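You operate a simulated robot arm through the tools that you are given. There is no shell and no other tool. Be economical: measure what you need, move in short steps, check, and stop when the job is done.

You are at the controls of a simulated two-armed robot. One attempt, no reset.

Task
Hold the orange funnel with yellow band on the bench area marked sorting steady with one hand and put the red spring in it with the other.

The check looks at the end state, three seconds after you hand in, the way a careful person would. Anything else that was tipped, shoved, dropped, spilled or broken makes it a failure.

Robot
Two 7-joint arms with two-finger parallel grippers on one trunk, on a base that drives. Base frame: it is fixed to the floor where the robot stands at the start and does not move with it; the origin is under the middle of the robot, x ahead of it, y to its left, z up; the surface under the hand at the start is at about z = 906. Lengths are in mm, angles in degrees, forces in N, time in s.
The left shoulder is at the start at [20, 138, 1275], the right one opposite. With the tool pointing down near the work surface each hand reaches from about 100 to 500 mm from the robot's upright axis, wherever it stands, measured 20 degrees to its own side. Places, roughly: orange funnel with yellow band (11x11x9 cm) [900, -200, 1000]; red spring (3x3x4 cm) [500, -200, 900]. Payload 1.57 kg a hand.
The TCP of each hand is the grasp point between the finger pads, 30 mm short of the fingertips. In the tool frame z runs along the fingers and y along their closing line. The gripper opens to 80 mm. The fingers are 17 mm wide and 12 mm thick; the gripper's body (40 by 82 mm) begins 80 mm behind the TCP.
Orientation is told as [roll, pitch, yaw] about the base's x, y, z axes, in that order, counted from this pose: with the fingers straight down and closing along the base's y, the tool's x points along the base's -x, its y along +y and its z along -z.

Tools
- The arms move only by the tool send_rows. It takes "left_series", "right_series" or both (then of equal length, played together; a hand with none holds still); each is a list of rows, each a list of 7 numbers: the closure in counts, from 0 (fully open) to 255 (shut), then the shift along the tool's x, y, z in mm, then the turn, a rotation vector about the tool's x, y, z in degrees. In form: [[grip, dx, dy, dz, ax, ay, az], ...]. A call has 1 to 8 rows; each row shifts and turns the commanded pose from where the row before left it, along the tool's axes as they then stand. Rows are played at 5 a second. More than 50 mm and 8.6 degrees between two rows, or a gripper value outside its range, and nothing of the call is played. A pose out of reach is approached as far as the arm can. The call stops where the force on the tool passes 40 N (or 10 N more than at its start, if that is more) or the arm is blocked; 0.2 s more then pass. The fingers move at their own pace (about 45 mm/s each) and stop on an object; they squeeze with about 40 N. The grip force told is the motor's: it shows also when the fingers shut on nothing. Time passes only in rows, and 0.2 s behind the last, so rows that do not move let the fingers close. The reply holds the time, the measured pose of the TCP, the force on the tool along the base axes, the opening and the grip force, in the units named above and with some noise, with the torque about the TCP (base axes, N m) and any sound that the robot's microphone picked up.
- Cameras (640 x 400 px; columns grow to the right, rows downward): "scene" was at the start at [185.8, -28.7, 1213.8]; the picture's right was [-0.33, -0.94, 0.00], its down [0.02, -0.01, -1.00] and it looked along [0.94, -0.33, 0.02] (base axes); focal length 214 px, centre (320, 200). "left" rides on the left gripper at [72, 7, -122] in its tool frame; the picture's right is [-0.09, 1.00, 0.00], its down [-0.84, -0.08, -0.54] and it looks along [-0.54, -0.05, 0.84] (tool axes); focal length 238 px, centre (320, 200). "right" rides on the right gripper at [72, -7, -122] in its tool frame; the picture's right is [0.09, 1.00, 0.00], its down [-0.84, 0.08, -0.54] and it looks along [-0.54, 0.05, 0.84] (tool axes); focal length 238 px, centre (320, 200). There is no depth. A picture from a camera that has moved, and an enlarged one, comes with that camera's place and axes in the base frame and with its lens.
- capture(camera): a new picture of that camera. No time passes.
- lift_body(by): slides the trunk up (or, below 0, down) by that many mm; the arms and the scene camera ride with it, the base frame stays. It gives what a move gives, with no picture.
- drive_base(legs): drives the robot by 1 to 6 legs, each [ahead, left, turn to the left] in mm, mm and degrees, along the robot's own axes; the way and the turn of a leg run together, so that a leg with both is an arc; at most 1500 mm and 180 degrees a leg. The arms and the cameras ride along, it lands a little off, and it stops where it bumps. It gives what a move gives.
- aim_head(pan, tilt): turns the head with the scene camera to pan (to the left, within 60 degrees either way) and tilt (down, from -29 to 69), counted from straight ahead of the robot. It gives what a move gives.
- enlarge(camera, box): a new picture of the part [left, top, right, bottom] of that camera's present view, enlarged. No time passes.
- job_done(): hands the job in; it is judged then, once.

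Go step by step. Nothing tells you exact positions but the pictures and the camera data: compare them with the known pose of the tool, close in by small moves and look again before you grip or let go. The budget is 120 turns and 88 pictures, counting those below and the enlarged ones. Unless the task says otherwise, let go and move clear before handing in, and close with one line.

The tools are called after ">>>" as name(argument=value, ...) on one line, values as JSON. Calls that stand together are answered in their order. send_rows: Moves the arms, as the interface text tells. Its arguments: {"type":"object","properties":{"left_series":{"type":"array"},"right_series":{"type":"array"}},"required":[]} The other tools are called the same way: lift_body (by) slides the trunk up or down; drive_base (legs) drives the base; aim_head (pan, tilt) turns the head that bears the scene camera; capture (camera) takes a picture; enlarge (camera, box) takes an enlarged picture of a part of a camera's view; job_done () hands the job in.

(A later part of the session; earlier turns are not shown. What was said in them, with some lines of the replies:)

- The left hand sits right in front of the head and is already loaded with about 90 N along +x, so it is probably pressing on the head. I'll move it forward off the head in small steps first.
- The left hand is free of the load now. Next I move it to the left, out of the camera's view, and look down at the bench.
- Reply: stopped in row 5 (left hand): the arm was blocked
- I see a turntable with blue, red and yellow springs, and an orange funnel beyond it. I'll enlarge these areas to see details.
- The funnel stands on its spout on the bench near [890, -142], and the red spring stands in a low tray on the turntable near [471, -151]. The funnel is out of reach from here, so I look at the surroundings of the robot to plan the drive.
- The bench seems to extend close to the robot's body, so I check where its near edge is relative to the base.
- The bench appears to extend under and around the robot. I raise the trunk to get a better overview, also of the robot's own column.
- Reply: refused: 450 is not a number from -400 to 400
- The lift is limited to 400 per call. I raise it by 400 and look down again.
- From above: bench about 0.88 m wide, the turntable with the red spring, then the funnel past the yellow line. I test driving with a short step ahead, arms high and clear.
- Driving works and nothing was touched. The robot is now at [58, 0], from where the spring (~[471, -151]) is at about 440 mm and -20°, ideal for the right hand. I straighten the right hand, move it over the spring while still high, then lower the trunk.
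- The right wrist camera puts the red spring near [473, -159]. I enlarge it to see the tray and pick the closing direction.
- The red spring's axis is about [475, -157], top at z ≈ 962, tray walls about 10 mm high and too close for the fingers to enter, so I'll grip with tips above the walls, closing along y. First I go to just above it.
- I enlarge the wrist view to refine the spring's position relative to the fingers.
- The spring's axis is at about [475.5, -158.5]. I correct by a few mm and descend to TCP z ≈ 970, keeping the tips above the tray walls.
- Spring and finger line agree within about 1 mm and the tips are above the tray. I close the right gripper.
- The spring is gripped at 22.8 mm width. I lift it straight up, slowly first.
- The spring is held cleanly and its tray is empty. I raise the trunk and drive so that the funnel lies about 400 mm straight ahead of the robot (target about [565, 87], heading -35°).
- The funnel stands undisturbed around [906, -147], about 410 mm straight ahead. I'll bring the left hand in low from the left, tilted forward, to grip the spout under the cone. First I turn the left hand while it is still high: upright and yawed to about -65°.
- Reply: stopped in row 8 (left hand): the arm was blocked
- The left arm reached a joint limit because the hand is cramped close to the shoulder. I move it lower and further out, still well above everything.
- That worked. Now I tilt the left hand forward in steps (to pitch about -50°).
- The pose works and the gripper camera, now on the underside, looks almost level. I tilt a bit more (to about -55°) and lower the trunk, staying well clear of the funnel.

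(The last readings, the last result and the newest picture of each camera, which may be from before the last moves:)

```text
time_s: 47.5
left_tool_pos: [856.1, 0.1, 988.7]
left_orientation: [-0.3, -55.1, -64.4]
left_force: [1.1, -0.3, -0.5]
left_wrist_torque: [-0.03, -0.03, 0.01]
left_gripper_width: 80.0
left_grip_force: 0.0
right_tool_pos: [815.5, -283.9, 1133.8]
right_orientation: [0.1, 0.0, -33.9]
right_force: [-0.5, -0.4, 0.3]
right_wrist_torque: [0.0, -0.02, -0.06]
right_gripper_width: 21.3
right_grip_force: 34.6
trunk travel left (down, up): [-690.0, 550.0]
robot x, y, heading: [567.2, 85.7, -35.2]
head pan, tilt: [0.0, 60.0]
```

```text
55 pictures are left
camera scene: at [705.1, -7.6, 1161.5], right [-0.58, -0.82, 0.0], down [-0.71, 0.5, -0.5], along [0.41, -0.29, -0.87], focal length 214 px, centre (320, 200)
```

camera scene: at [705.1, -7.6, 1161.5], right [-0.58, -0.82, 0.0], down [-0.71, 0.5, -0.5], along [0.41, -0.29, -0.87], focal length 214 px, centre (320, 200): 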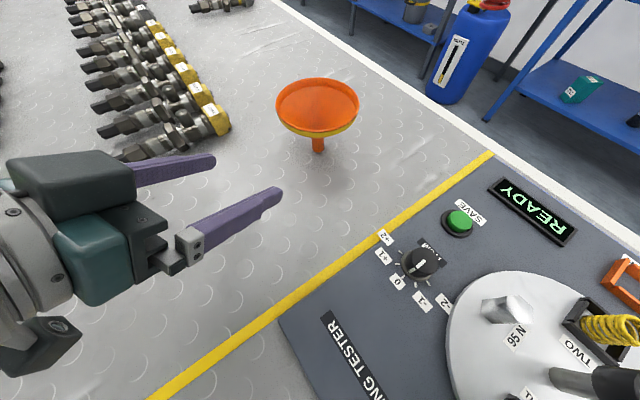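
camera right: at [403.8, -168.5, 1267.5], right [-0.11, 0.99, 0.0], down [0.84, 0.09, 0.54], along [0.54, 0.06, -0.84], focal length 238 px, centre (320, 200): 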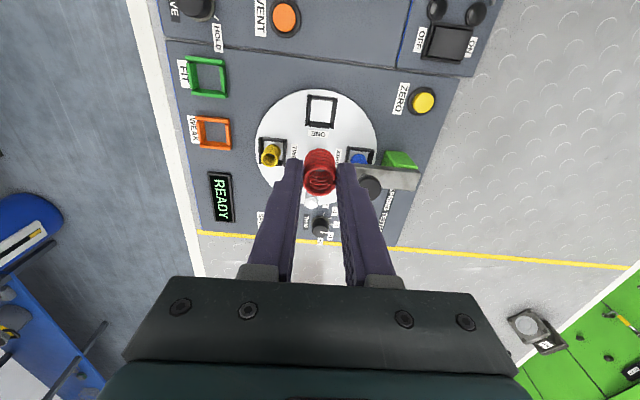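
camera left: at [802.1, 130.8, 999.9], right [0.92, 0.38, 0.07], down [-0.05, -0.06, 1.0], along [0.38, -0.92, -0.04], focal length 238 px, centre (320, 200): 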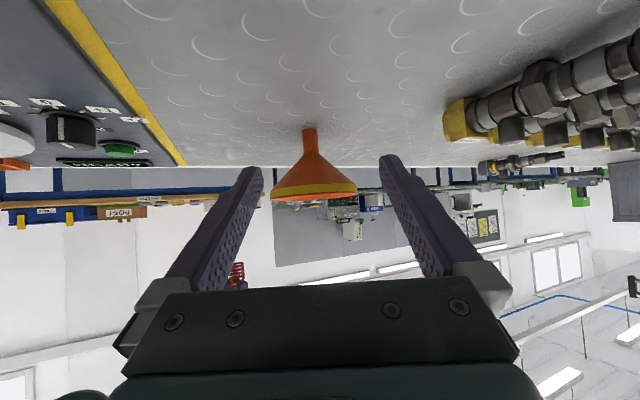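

A good view of the funnel spout from the side. I enlarge both pictures for accurate triangulation.

>>> enlarge(camera="left", box=[240, 110, 400, 210])

>>> enlarge(camera="scene", box=[240, 65, 400, 165])

```text
4.00 times, centred on (320, 160) of left
camera zoom: at [802.1, 130.8, 999.9], right [0.92, 0.38, 0.07], down [-0.05, -0.06, 1.0], along [0.38, -0.92, -0.04], focal length 953 px, centre (320, 360)
```

zoom: 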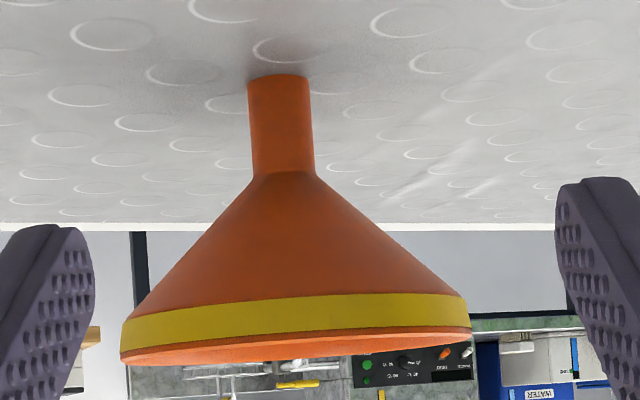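

```text
4.00 times, centred on (320, 115) of scene
camera zoom: at [705.1, -7.6, 1161.5], right [-0.58, -0.82, 0.0], down [-0.71, 0.5, -0.5], along [0.41, -0.29, -0.87], focal length 858 px, centre (320, 540)
```

zoom: 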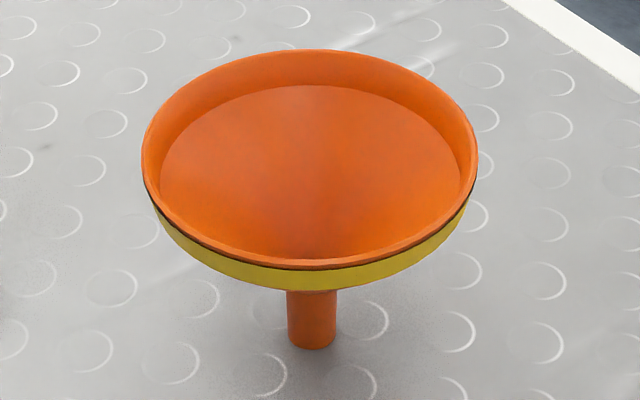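

Funnel axis ≈ [907, -143], bench z ≈ 900, spout z 900–929 and 20 mm thick. I shift the left hand 16 mm sideways to line up, and lower it to TCP z ≈ 928 while still ~125 mm short of the funnel.

>>> send_rows(left_series=[[0, 0, -16, 0, 0, 0, 0], [0, 16.4, 0, 11.4, 0, 0, 0], [0, 16.4, 0, 11.4, 0, 0, 0], [0, 16.4, 0, 11.4, 0, 0, 0], [0, 0, 0, 0, 0, 0, 0]])

>>> capture(camera="left")

>>> capture(camera="scene")

```text
time_s: 48.7
left_tool_pos: [842.3, -5.8, 928.8]
left_orientation: [-0.3, -55.3, -64.4]
left_force: [0.9, 0.1, 0.0]
left_wrist_torque: [-0.01, -0.04, 0.04]
left_gripper_width: 80.1
left_grip_force: 0.0
right_tool_pos: [814.7, -283.9, 1132.9]
right_orientation: [0.2, 0.0, -33.9]
right_force: [-0.6, 0.3, -0.1]
right_wrist_torque: [0.03, -0.03, -0.01]
right_gripper_width: 21.3
right_grip_force: 34.7
trunk travel left (down, up): [-690.0, 550.0]
robot x, y, heading: [566.6, 85.3, -35.1]
head pan, tilt: [0.0, 60.0]
```

```text
52 pictures are left
camera left: at [788.1, 123.5, 940.0], right [0.92, 0.38, 0.07], down [-0.05, -0.06, 1.0], along [0.38, -0.92, -0.04], focal length 238 px, centre (320, 200)
```

left: 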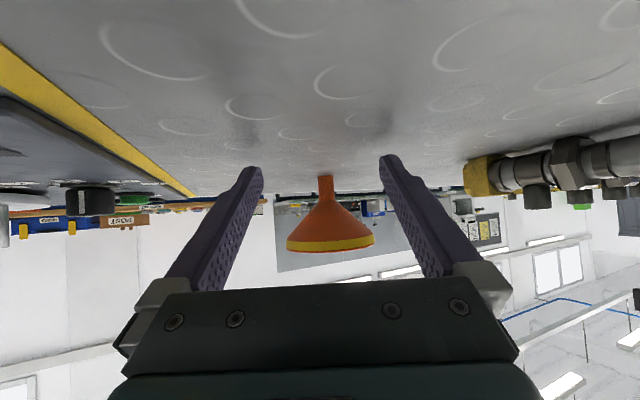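

```text
51 pictures are left
camera scene: at [705.1, -7.6, 1161.5], right [-0.58, -0.82, 0.0], down [-0.71, 0.5, -0.5], along [0.41, -0.29, -0.87], focal length 214 px, centre (320, 200)
```

scene: 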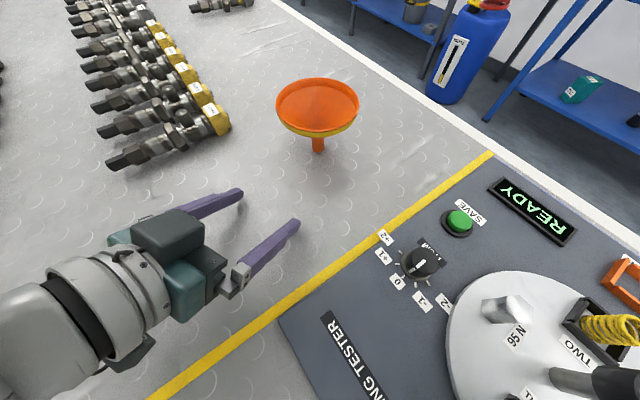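

Aligned within about 1 mm. I advance horizontally 100 mm towards the spout, then look again.

>>> send_rows(left_series=[[0, -14.2, -0.5, 20.6, 0, 0, 0], [0, -14.2, 0, 20.6, 0, 0, 0], [0, -14.2, 0, 20.6, 0, 0, 0], [0, -14.2, 0, 20.6, 0, 0, 0], [0, 0, 0, 0, 0, 0, 0]])

>>> capture(camera="left")

>>> enlarge(camera="scene", box=[160, 60, 400, 210])

```text
time_s: 49.9
left_tool_pos: [884.0, -97.6, 928.1]
left_orientation: [-0.3, -55.2, -64.4]
left_force: [-0.8, 0.3, 0.4]
left_wrist_torque: [0.01, 0.0, 0.04]
left_gripper_width: 80.1
left_grip_force: 0.0
right_tool_pos: [815.7, -284.8, 1133.1]
right_orientation: [0.1, 0.0, -33.8]
right_force: [-1.0, -0.6, 0.2]
right_wrist_torque: [-0.01, 0.0, -0.02]
right_gripper_width: 21.3
right_grip_force: 34.4
trunk travel left (down, up): [-690.0, 550.0]
robot x, y, heading: [565.8, 90.5, -35.3]
head pan, tilt: [0.0, 60.0]
```

```text
50 pictures are left
camera left: at [830.2, 33.1, 939.4], right [0.92, 0.38, 0.07], down [-0.05, -0.06, 1.0], along [0.38, -0.92, -0.04], focal length 238 px, centre (320, 200)
```

left: 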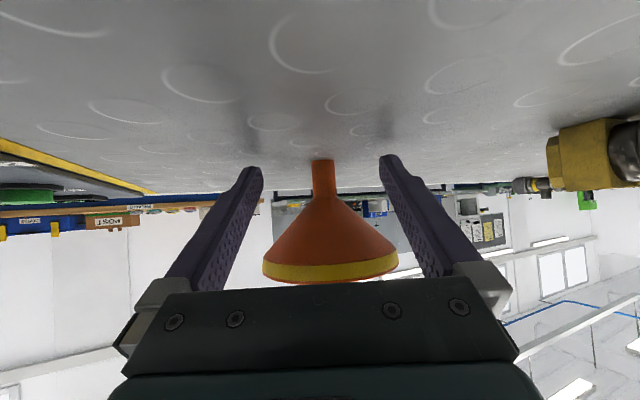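

```text
2.67 times, centred on (280, 135) of scene
camera zoom: at [705.1, -7.6, 1161.5], right [-0.58, -0.82, 0.0], down [-0.71, 0.5, -0.5], along [0.41, -0.29, -0.87], focal length 572 px, centre (427, 373)
```

zoom: 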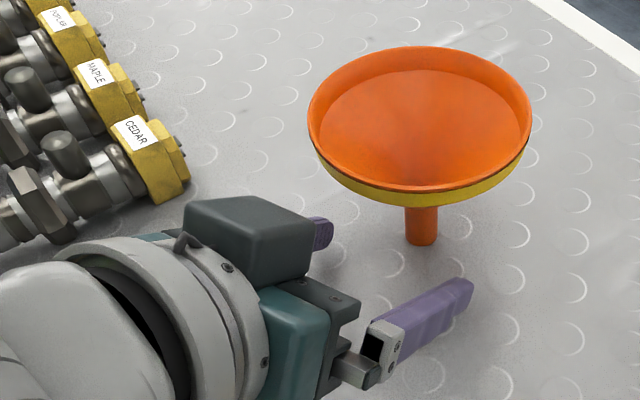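

Still well aligned (within ~1 mm). I advance the remaining 33 mm so the spout sits between the fingertips.

>>> send_rows(left_series=[[0, -8.2, 0.5, 14.4, 0, 0, 0], [0, -4.7, 0, 6.8, 0, 0, 0], [0, -4.7, 0, 6.8, 0, 0, 0], [0, 0, 0, 0, 0, 0, 0]])

>>> enlarge(camera="left", box=[200, 110, 440, 260])

>>> enlarge(camera="scene", box=[200, 60, 400, 185])

```text
time_s: 50.9
left_tool_pos: [898.6, -126.9, 927.6]
left_orientation: [-0.3, -55.2, -64.5]
left_force: [0.0, 0.5, -0.6]
left_wrist_torque: [-0.02, -0.03, -0.04]
left_gripper_width: 80.1
left_grip_force: 0.0
right_tool_pos: [813.8, -283.9, 1134.1]
right_orientation: [0.1, 0.0, -34.0]
right_force: [-0.7, -0.7, 0.7]
right_wrist_torque: [0.01, -0.02, 0.01]
right_gripper_width: 21.4
right_grip_force: 34.3
trunk travel left (down, up): [-690.0, 550.0]
robot x, y, heading: [570.6, 88.2, -35.3]
head pan, tilt: [0.0, 60.0]
```

```text
2.67 times, centred on (320, 185) of left
camera zoom: at [844.4, 3.3, 938.0], right [0.92, 0.38, 0.07], down [-0.05, -0.06, 1.0], along [0.38, -0.92, -0.04], focal length 636 px, centre (320, 240)
```

zoom: 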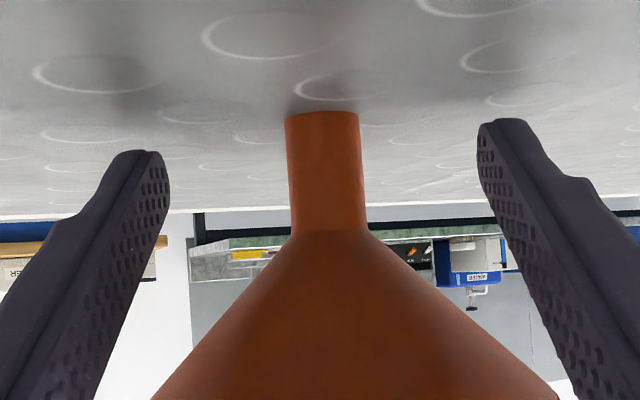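

```text
3.20 times, centred on (300, 122) of scene
camera zoom: at [705.1, -7.6, 1161.5], right [-0.58, -0.82, 0.0], down [-0.71, 0.5, -0.5], along [0.41, -0.29, -0.87], focal length 686 px, centre (384, 448)
```

zoom: 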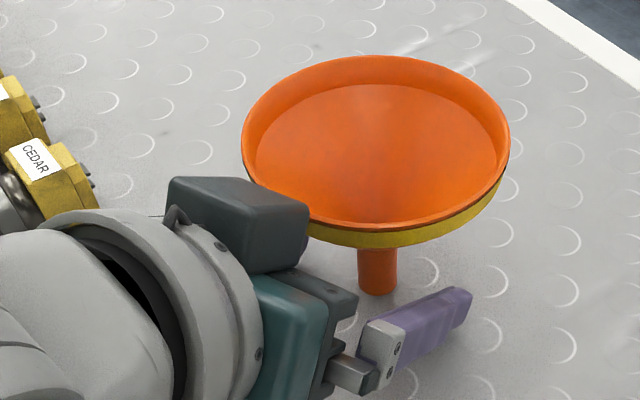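

The spout is centred between the fingers, but refined parallax (bench z ≈ 898, axis ≈ [909, -147]) says it sits right at the fingertips. I advance another 6 mm and re-check.

>>> send_rows(left_series=[[0, -1.7, 0, 2.5, 0, 0, 0], [0, -0.9, 0, 3.0, 0, 0, 0], [0, 0, 0, 0, 0, 0, 0]])

>>> enlarge(camera="left", box=[200, 110, 440, 260])

```text
time_s: 51.7
left_tool_pos: [901.5, -132.5, 927.0]
left_orientation: [-0.3, -55.2, -64.4]
left_force: [0.1, -0.5, 0.8]
left_wrist_torque: [0.01, 0.02, -0.03]
left_gripper_width: 79.9
left_grip_force: 0.0
right_tool_pos: [815.8, -283.8, 1134.1]
right_orientation: [0.2, -0.1, -34.0]
right_force: [-0.2, -0.6, -0.6]
right_wrist_torque: [-0.04, 0.01, 0.03]
right_gripper_width: 21.3
right_grip_force: 34.6
trunk travel left (down, up): [-690.0, 550.0]
robot x, y, heading: [566.8, 86.6, -35.4]
head pan, tilt: [0.0, 60.0]
```

```text
2.67 times, centred on (320, 185) of left
camera zoom: at [847.0, -2.3, 937.0], right [0.92, 0.38, 0.07], down [-0.05, -0.06, 1.0], along [0.38, -0.92, -0.04], focal length 636 px, centre (320, 240)
```

zoom: 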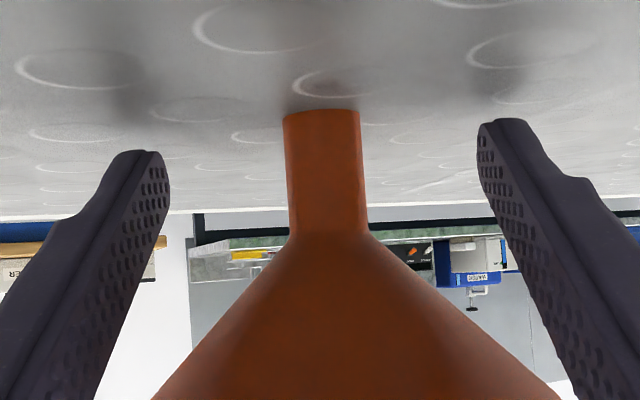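

Spout centred and about 8 mm inside the fingertips. I close the left fingers gradually to touch gently.

>>> send_rows(left_series=[[120, 0, 0, 0, 0, 0, 0], [150, 0, 0, 0, 0, 0, 0], [165, 0, 0, 0, 0, 0, 0], [172, 0, 0, 0, 0, 0, 0], [172, 0, 0, 0, 0, 0, 0]])

>>> enlarge(camera="left", box=[240, 110, 400, 210])

```text
time_s: 52.9
left_tool_pos: [901.4, -132.4, 926.2]
left_orientation: [-0.4, -55.2, -64.4]
left_force: [-0.7, -0.3, -0.2]
left_wrist_torque: [0.0, 0.02, 0.02]
left_gripper_width: 25.6
left_grip_force: 0.1
right_tool_pos: [814.6, -283.7, 1134.4]
right_orientation: [0.1, -0.1, -33.9]
right_force: [0.0, -1.1, -0.7]
right_wrist_torque: [0.05, 0.0, -0.02]
right_gripper_width: 22.5
right_grip_force: 34.5
trunk travel left (down, up): [-690.0, 550.0]
robot x, y, heading: [567.8, 84.6, -35.0]
head pan, tilt: [0.0, 60.0]
```

```text
4.00 times, centred on (320, 160) of left
camera zoom: at [846.9, -2.2, 937.0], right [0.92, 0.38, 0.07], down [-0.05, -0.06, 1.0], along [0.38, -0.92, -0.04], focal length 953 px, centre (320, 360)
```

zoom: 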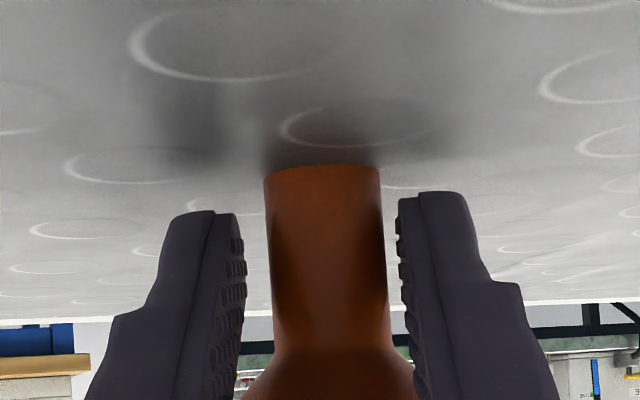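

Gaps are nearly equal; I shift 0.8 mm to centre and close fully.

>>> send_rows(left_series=[[172, 0, 0.8, 0, 0, 0, 0], [182, 0, 0, 0, 0, 0, 0], [190, 0, 0, 0, 0, 0, 0], [198, 0, 0, 0, 0, 0, 0], [210, 0, 0, 0, 0, 0, 0], [255, 0, 0, 0, 0, 0, 0], [255, 0, 0, 0, 0, 0, 0]])

>>> enlarge(camera="left", box=[200, 110, 440, 260])

>>> capture(camera="scene")

```text
time_s: 54.5
left_tool_pos: [902.8, -132.4, 925.9]
left_orientation: [-0.4, -55.2, -64.4]
left_force: [-1.1, 0.5, -0.6]
left_wrist_torque: [0.01, -0.03, -0.02]
left_gripper_width: 18.4
left_grip_force: 32.9
right_tool_pos: [814.9, -283.2, 1133.2]
right_orientation: [0.2, 0.0, -33.9]
right_force: [-0.1, 0.3, 0.9]
right_wrist_torque: [0.0, -0.01, 0.0]
right_gripper_width: 22.4
right_grip_force: 35.1
trunk travel left (down, up): [-690.0, 550.0]
robot x, y, heading: [568.8, 88.8, -35.2]
head pan, tilt: [0.0, 60.0]
```

```text
2.67 times, centred on (320, 185) of left
camera zoom: at [847.7, -1.9, 937.1], right [0.92, 0.38, 0.07], down [-0.05, -0.06, 1.0], along [0.38, -0.92, -0.04], focal length 636 px, centre (320, 240)
```

zoom: 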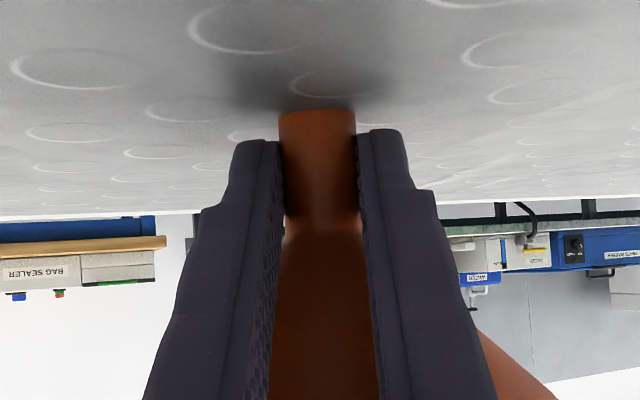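

```text
43 pictures are left
camera scene: at [705.1, -7.6, 1161.5], right [-0.58, -0.82, 0.0], down [-0.71, 0.5, -0.5], along [0.41, -0.29, -0.87], focal length 214 px, centre (320, 200)
```

scene: 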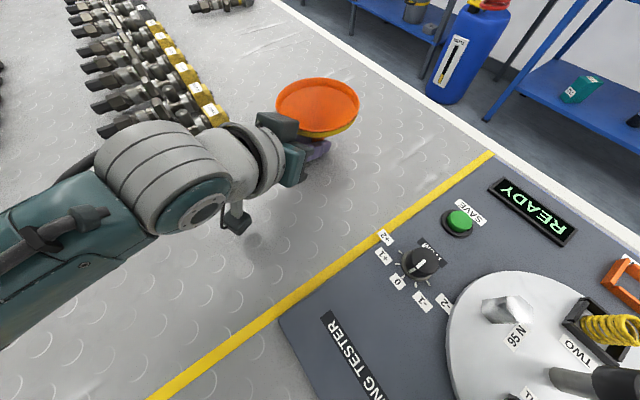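

The funnel is held by its spout (18.4 mm) and is upright. Now I carry the spring across at z ≈ 1133, well above the rim, to over the funnel axis ≈ [908.5, -147].

>>> send_rows(left_series=[[255, 0, 0, 0, 0, 0, 0], [255, 0, 0, 0, 0, 0, 0], [255, 0, 0, 0, 0, 0, 0], [255, 0, 0, 0, 0, 0, 0], [255, 0, 0, 0, 0, 0, 0], [255, 0, 0, 0, 0, 0, 0], [255, 0, 0, 0, 0, 0, 0]], right_series=[[255, 0, 27, 0, 0, 0, 0], [255, 0, 27, 0, 0, 0, 0], [255, 0, 27, 0, 0, 0, 0], [255, 0, 27, 0, 0, 0, 0], [255, 0, 27, 0, 0, 0, 0], [255, -1.2, 30, 0, 0, 0, 0], [255, 0, 0, 0, 0, 0, 0]])

>>> capture(camera="right")

>>> capture(camera="scene")

```text
time_s: 56.1
left_tool_pos: [902.1, -131.6, 926.9]
left_orientation: [-0.3, -55.2, -64.3]
left_force: [-0.5, 1.2, 1.0]
left_wrist_torque: [0.04, -0.02, 0.01]
left_gripper_width: 18.4
left_grip_force: 32.5
right_tool_pos: [909.0, -146.7, 1134.3]
right_orientation: [0.2, 0.0, -33.9]
right_force: [-0.3, 0.8, 0.2]
right_wrist_torque: [-0.02, 0.01, -0.03]
right_gripper_width: 22.2
right_grip_force: 35.0
trunk travel left (down, up): [-690.0, 550.0]
robot x, y, heading: [565.8, 87.1, -35.0]
head pan, tilt: [0.0, 60.0]
```

```text
42 pictures are left
camera right: at [844.7, -112.6, 1257.9], right [0.48, 0.88, 0.0], down [0.74, -0.4, 0.54], along [0.48, -0.26, -0.84], focal length 238 px, centre (320, 200)
```

right: 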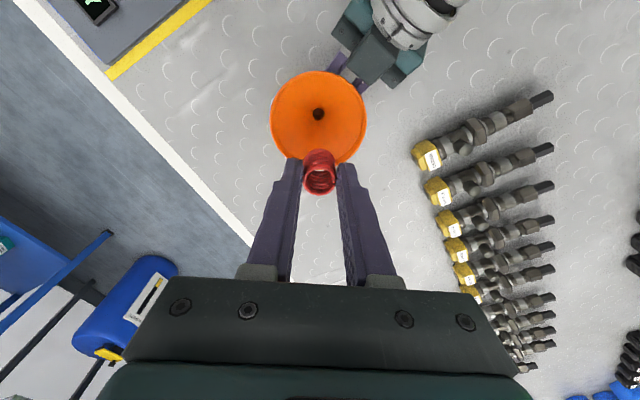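

```text
41 pictures are left
camera scene: at [705.1, -7.4, 1161.5], right [-0.58, -0.82, 0.0], down [-0.71, 0.5, -0.5], along [0.41, -0.29, -0.87], focal length 214 px, centre (320, 200)
```

scene: 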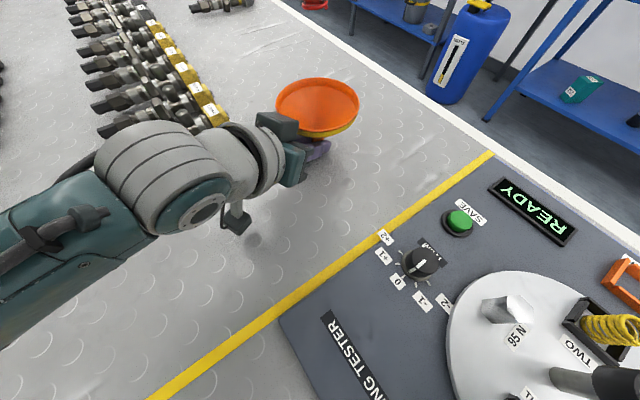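

The funnel is directly below the spring. I enlarge to check centring against the funnel's hole and rim.

>>> enlarge(camera="right", box=[240, 60, 400, 210])

```text
2.67 times, centred on (320, 135) of right
camera zoom: at [844.7, -112.6, 1257.9], right [0.48, 0.88, 0.0], down [0.74, -0.4, 0.54], along [0.48, -0.26, -0.84], focal length 636 px, centre (320, 373)
```

zoom: 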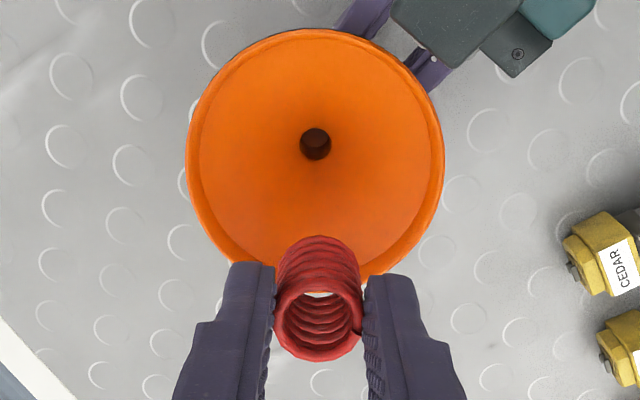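

Nearly centred; I correct about 3 mm and lower the spring to just inside the rim, then look.

>>> send_rows(right_series=[[255, -1.8, -2.2, 0, 0, 0, 0], [255, 0, 0, 30, 0, 0, 0], [255, 0, 0, 30, 0, 0, 0], [255, 0, 0, 25, 0, 0, 0], [255, 0, 0, 20, 0, 0, 0], [255, 0, 0, 0, 0, 0, 0]])

>>> enlarge(camera="right", box=[220, 50, 420, 200])

>>> enlarge(camera="scene", box=[220, 20, 420, 170])

```text
time_s: 57.5
left_tool_pos: [902.7, -131.8, 925.4]
left_orientation: [-0.2, -55.1, -64.4]
left_force: [0.0, 0.5, 0.4]
left_wrist_torque: [-0.04, -0.03, -0.02]
left_gripper_width: 18.1
left_grip_force: 32.4
right_tool_pos: [909.0, -149.3, 1029.9]
right_orientation: [0.2, 0.0, -33.9]
right_force: [0.9, 0.2, 0.1]
right_wrist_torque: [-0.01, 0.01, -0.01]
right_gripper_width: 22.3
right_grip_force: 34.6
trunk travel left (down, up): [-690.0, 550.0]
robot x, y, heading: [566.4, 85.7, -35.2]
head pan, tilt: [0.0, 60.0]
```

```text
2.67 times, centred on (320, 125) of right
camera zoom: at [845.0, -114.7, 1152.3], right [0.48, 0.88, 0.0], down [0.74, -0.4, 0.54], along [0.48, -0.26, -0.84], focal length 636 px, centre (320, 400)
```

zoom: 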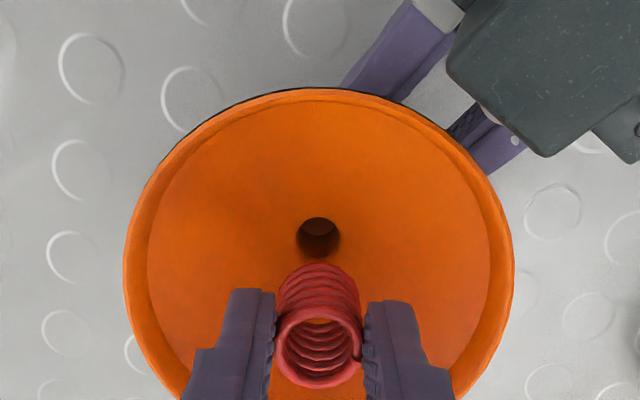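

```text
2.67 times, centred on (320, 95) of scene
camera zoom: at [705.1, -7.6, 1161.5], right [-0.58, -0.82, 0.0], down [-0.71, 0.5, -0.5], along [0.41, -0.29, -0.87], focal length 572 px, centre (320, 480)
```

zoom: 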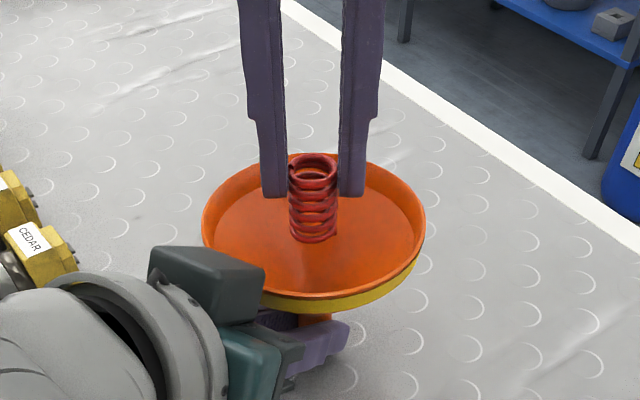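

The spring hangs centred and upright over the cone. I lower it to just above where it will seat (TCP z ≈ 992) with a 2 mm correction.

>>> send_rows(right_series=[[255, -2, -0.5, 0, 0, 0, 0], [255, 0, 0, 14, 0, 0, 0], [255, 0, 0, 12, 0, 0, 0], [255, 0, 0, 8, 0, 0, 0], [255, 0, 0, 4, 0, 0, 0], [255, 0, 0, 0, 0, 0, 0]])

>>> enlarge(camera="right", box=[220, 50, 420, 200])

>>> enlarge(camera="scene", box=[220, 20, 420, 170])

```text
time_s: 58.9
left_tool_pos: [902.3, -131.0, 925.5]
left_orientation: [-0.3, -55.2, -64.4]
left_force: [4.2, -4.1, -4.2]
left_wrist_torque: [0.5, 0.51, 0.03]
left_gripper_width: 18.3
left_grip_force: 33.1
right_tool_pos: [911.6, -149.4, 992.8]
right_orientation: [0.1, -0.1, -33.8]
right_force: [-8.8, 6.4, 25.5]
right_wrist_torque: [0.18, 0.13, 0.03]
right_gripper_width: 22.2
right_grip_force: 35.2
trunk travel left (down, up): [-690.0, 550.0]
robot x, y, heading: [568.7, 85.3, -35.0]
head pan, tilt: [0.0, 60.0]
```

```text
2.67 times, centred on (320, 125) of right
camera zoom: at [847.0, -116.2, 1114.8], right [0.48, 0.88, 0.0], down [0.74, -0.4, 0.54], along [0.48, -0.26, -0.84], focal length 636 px, centre (320, 400)
```

zoom: 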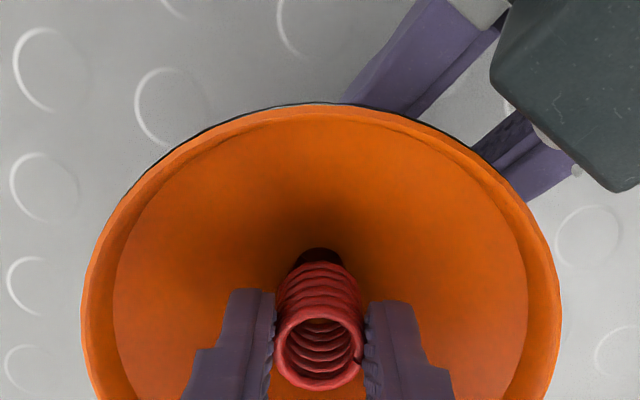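

```text
2.67 times, centred on (320, 95) of scene
camera zoom: at [705.4, -7.9, 1161.7], right [-0.58, -0.82, 0.0], down [-0.71, 0.5, -0.5], along [0.41, -0.29, -0.87], focal length 572 px, centre (320, 480)
```

zoom: 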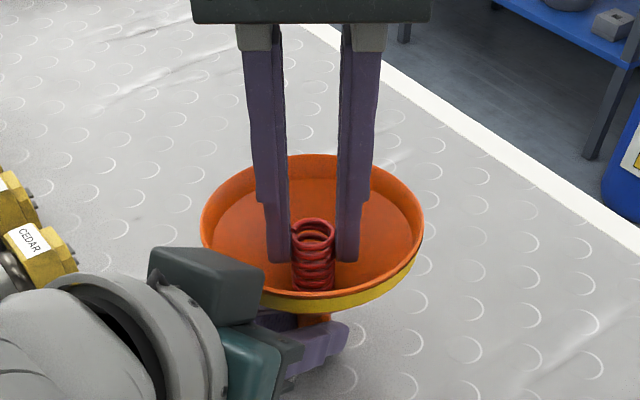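

The spring touched the cone (about 25 N). I back off 3 mm and 1.5 mm toward the robot to relieve it before releasing.

>>> send_rows(right_series=[[255, 0, 0, -1.5, 0, 0, 0], [255, 1.5, 0, -1.5, 0, 0, 0], [255, 0, 0, 0, 0, 0, 0]])

```text
time_s: 59.7
left_tool_pos: [901.6, -131.5, 927.2]
left_orientation: [-0.3, -55.3, -64.4]
left_force: [-0.7, -0.7, -0.7]
left_wrist_torque: [-0.01, 0.01, -0.04]
left_gripper_width: 18.2
left_grip_force: 32.2
right_tool_pos: [909.2, -151.9, 993.1]
right_orientation: [0.0, 0.1, -34.0]
right_force: [1.1, 0.0, -0.8]
right_wrist_torque: [0.03, -0.03, 0.0]
right_gripper_width: 22.4
right_grip_force: 34.4
trunk travel left (down, up): [-690.0, 550.0]
robot x, y, heading: [567.4, 88.4, -35.1]
head pan, tilt: [0.0, 60.0]
```

The load is gone. I open the right gripper just a little (to about 31 mm) so the spring settles, and check.

>>> send_rows(right_series=[[170, 0, 0, 0, 0, 0, 0], [158, 0, 0, 0, 0, 0, 0], [156, 0, 0, 0, 0, 0, 0], [156, 0, 0, 0, 0, 0, 0]])

>>> enlarge(camera="right", box=[220, 50, 420, 200])

```text
time_s: 60.7
left_tool_pos: [901.4, -131.9, 927.3]
left_orientation: [-0.3, -55.2, -64.4]
left_force: [-0.6, -0.1, 0.2]
left_wrist_torque: [-0.03, -0.02, -0.03]
left_gripper_width: 18.4
left_grip_force: 32.3
right_tool_pos: [908.9, -151.1, 993.9]
right_orientation: [0.1, 0.0, -33.8]
right_force: [0.9, 0.1, -0.4]
right_wrist_torque: [0.01, -0.03, 0.0]
right_gripper_width: 30.8
right_grip_force: 0.0
trunk travel left (down, up): [-690.0, 550.0]
robot x, y, heading: [568.1, 86.6, -35.2]
head pan, tilt: [0.0, 60.0]
```

```text
2.67 times, centred on (320, 125) of right
camera zoom: at [844.8, -116.1, 1117.1], right [0.48, 0.88, 0.0], down [0.74, -0.4, 0.54], along [0.48, -0.26, -0.84], focal length 636 px, centre (320, 400)
```

zoom: 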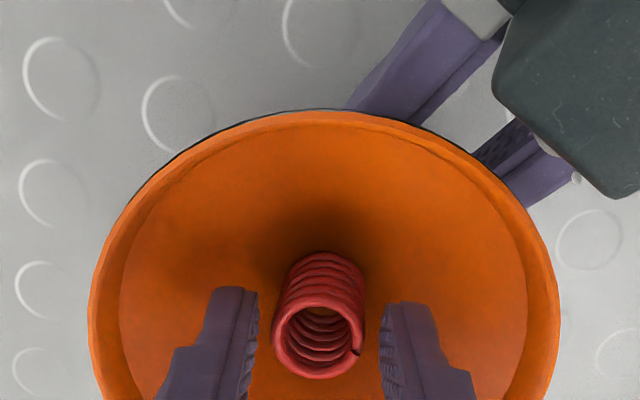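

The spring is free and standing in the funnel's throat. I withdraw the right hand straight up.

>>> send_rows(right_series=[[156, 0, 0, -10, 0, 0, 0], [156, 0, 0, -20, 0, 0, 0], [156, 0, 0, -35, 0, 0, 0], [156, 0, 0, -40, 0, 0, 0], [156, 0, 0, -40, 0, 0, 0], [156, 0, 0, 0, 0, 0, 0]])

>>> enlarge(camera="right", box=[220, 50, 420, 200])

>>> enlarge(camera="scene", box=[220, 40, 420, 190])

```text
time_s: 62.1
left_tool_pos: [902.8, -132.4, 927.0]
left_orientation: [-0.2, -55.2, -64.4]
left_force: [-0.1, -0.9, 0.7]
left_wrist_torque: [-0.01, 0.0, 0.02]
left_gripper_width: 18.0
left_grip_force: 32.7
right_tool_pos: [907.6, -149.4, 1139.5]
right_orientation: [0.1, 0.0, -33.9]
right_force: [-0.3, 0.0, 0.6]
right_wrist_torque: [-0.01, -0.02, 0.01]
right_gripper_width: 31.0
right_grip_force: 0.0
trunk travel left (down, up): [-690.0, 550.0]
robot x, y, heading: [568.4, 91.3, -35.0]
head pan, tilt: [0.0, 60.0]
```

```text
2.67 times, centred on (320, 125) of right
camera zoom: at [844.7, -116.1, 1263.2], right [0.48, 0.88, 0.0], down [0.74, -0.4, 0.54], along [0.48, -0.26, -0.84], focal length 636 px, centre (320, 400)
```

zoom: 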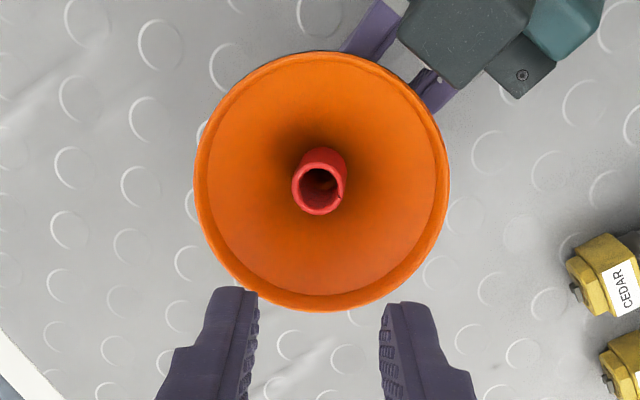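

```text
2.67 times, centred on (320, 115) of scene
camera zoom: at [705.1, -7.7, 1161.5], right [-0.58, -0.82, 0.0], down [-0.71, 0.5, -0.5], along [0.41, -0.29, -0.87], focal length 572 px, centre (320, 427)
```

zoom: 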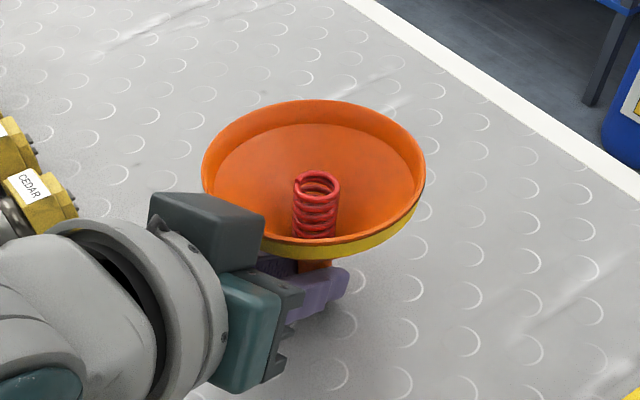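

The spring stands upright in the middle of the funnel. Before letting go with the left hand I check the spout's seat on the bench.

>>> enlarge(camera="left", box=[220, 110, 420, 235])

```text
3.20 times, centred on (320, 172) of left
camera zoom: at [847.8, -2.2, 937.1], right [0.92, 0.38, 0.07], down [-0.05, -0.06, 1.0], along [0.38, -0.92, -0.04], focal length 763 px, centre (320, 288)
```

zoom: 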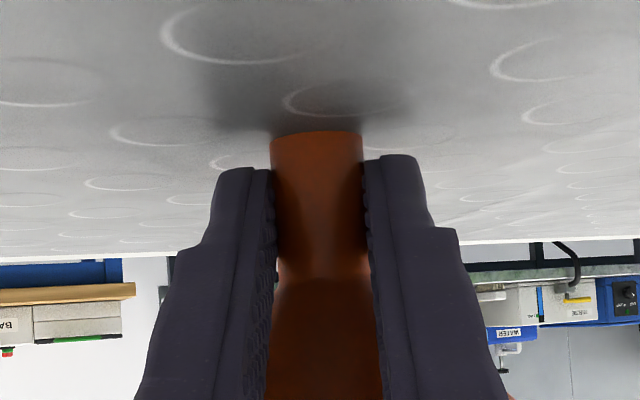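

The spout sits on the bench as before. I open the left fingers slowly.

>>> send_rows(left_series=[[200, 0, 0, 0, 0, 0, 0], [192, 0, 0, 0, 0, 0, 0], [186, 0, 0, 0, 0, 0, 0], [178, 0, 0, 0, 0, 0, 0], [165, 0, 0, 0, 0, 0, 0], [140, 0, 0, 0, 0, 0, 0], [100, 0, 0, 0, 0, 0, 0], [100, 0, 0, 0, 0, 0, 0]])

>>> enlarge(camera="left", box=[200, 110, 440, 260])

>>> enlarge(camera="scene", box=[220, 40, 420, 190])

```text
time_s: 63.9
left_tool_pos: [902.1, -131.1, 926.4]
left_orientation: [-0.4, -55.2, -64.3]
left_force: [-0.8, 0.1, 0.0]
left_wrist_torque: [-0.03, -0.02, 0.03]
left_gripper_width: 48.3
left_grip_force: 0.1
right_tool_pos: [908.1, -150.8, 1140.1]
right_orientation: [0.1, 0.0, -33.9]
right_force: [-0.1, -1.2, 1.5]
right_wrist_torque: [0.02, -0.03, -0.03]
right_gripper_width: 30.9
right_grip_force: 0.0
trunk travel left (down, up): [-690.0, 550.0]
robot x, y, heading: [563.8, 90.7, -35.1]
head pan, tilt: [0.0, 60.0]
```

```text
2.67 times, centred on (320, 185) of left
camera zoom: at [847.6, -2.0, 937.1], right [0.92, 0.38, 0.07], down [-0.05, -0.06, 1.0], along [0.38, -0.92, -0.04], focal length 636 px, centre (320, 240)
```

zoom: 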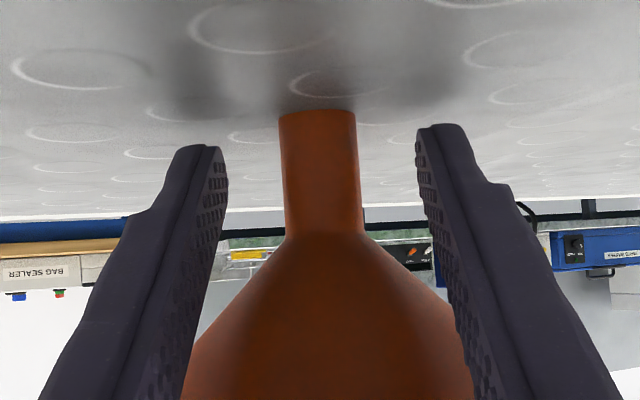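

```text
2.67 times, centred on (320, 115) of scene
camera zoom: at [705.1, -7.6, 1161.5], right [-0.58, -0.82, 0.0], down [-0.71, 0.5, -0.5], along [0.41, -0.29, -0.87], focal length 572 px, centre (320, 427)
```

zoom: 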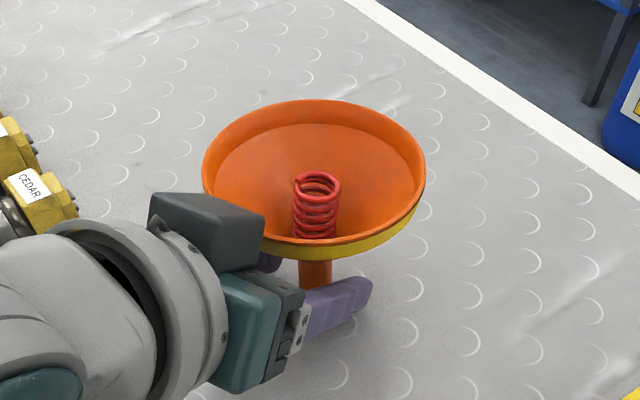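

The funnel stands steady on its own with the spring inside. I withdraw the left hand horizontally the way it came.

>>> send_rows(left_series=[[60, 0, 0, 0, 0, 0, 0], [60, 5.7, 0, -8.2, 0, 0, 0], [60, 8.6, 0, -12.3, 0, 0, 0], [60, 11.5, 0, -16.4, 0, 0, 0], [60, 14.2, 0, -20.5, 0, 0, 0], [60, 14.2, 0, -20.5, 0, 0, 0], [60, 14.2, 0, -20.5, 0, 0, 0], [60, 14.2, 0, -20.5, 0, 0, 0]])

>>> capture(camera="scene")

```text
time_s: 65.7
left_tool_pos: [839.4, -1.0, 926.8]
left_orientation: [-0.4, -55.2, -64.4]
left_force: [0.8, 0.4, 0.6]
left_wrist_torque: [0.0, 0.01, 0.01]
left_gripper_width: 61.3
left_grip_force: 0.1
right_tool_pos: [909.7, -150.8, 1139.9]
right_orientation: [0.1, 0.1, -33.9]
right_force: [-0.8, -0.6, -1.1]
right_wrist_torque: [-0.02, 0.01, 0.04]
right_gripper_width: 31.0
right_grip_force: 0.0
trunk travel left (down, up): [-690.0, 550.0]
robot x, y, heading: [568.1, 88.8, -35.4]
head pan, tilt: [0.0, 60.0]
```

```text
29 pictures are left
camera scene: at [705.0, -7.5, 1161.5], right [-0.58, -0.82, 0.0], down [-0.71, 0.5, -0.5], along [0.41, -0.29, -0.87], focal length 214 px, centre (320, 200)
```

scene: 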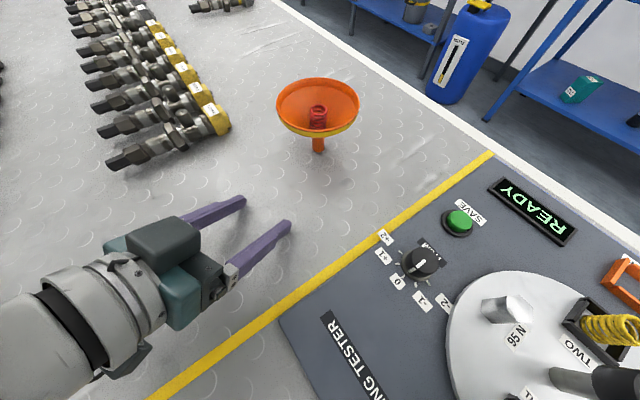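

Both hands are off and the funnel stands with the spring in it. I raise the trunk to clear everything and take a last look.

>>> lift_body(by=250)

>>> capture(camera="scene")

>>> enlarge(camera="scene", box=[260, 150, 380, 240])

```text
time_s: 68.3
left_tool_pos: [841.4, -0.5, 1174.7]
left_orientation: [-0.3, -55.2, -64.4]
left_force: [0.0, 0.7, 0.1]
left_wrist_torque: [-0.02, 0.02, 0.0]
left_gripper_width: 61.3
left_grip_force: 0.0
right_tool_pos: [909.9, -152.0, 1390.0]
right_orientation: [0.1, 0.0, -33.9]
right_force: [0.3, -0.1, 0.0]
right_wrist_torque: [0.03, 0.03, 0.01]
right_gripper_width: 31.1
right_grip_force: 0.0
trunk travel left (down, up): [-940.0, 300.0]
robot x, y, heading: [564.6, 88.6, -35.3]
head pan, tilt: [0.0, 60.0]
```

```text
28 pictures are left
camera scene: at [705.1, -7.6, 1411.5], right [-0.58, -0.82, 0.0], down [-0.71, 0.5, -0.5], along [0.41, -0.29, -0.87], focal length 214 px, centre (320, 200)
```

scene: 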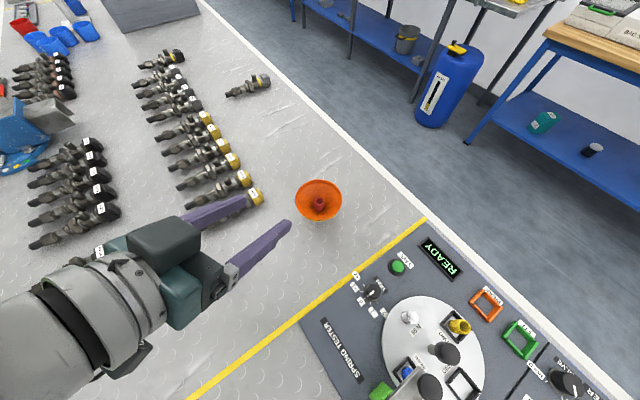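

```text
4.44 times, centred on (320, 195) of scene
camera zoom: at [705.1, -7.6, 1411.5], right [-0.58, -0.82, 0.0], down [-0.71, 0.5, -0.5], along [0.41, -0.29, -0.87], focal length 953 px, centre (320, 222)
```

zoom: 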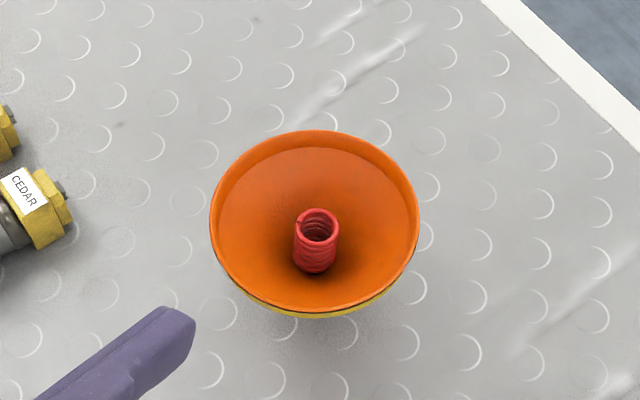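

The funnel is upright with the red spring in it, nothing else has moved, and both hands are clear. I hand in.

>>> job_done()

```text
The job is handed in.
```

The red spring is standing upright in the orange funnel: the left hand held the funnel by its spout while the right hand put the spring in. I then let go, and the funnel stood on its own with both hands clear and nothing else moved. I never saw the "sorting" mark itself, but this was the only funnel of that kind I saw.
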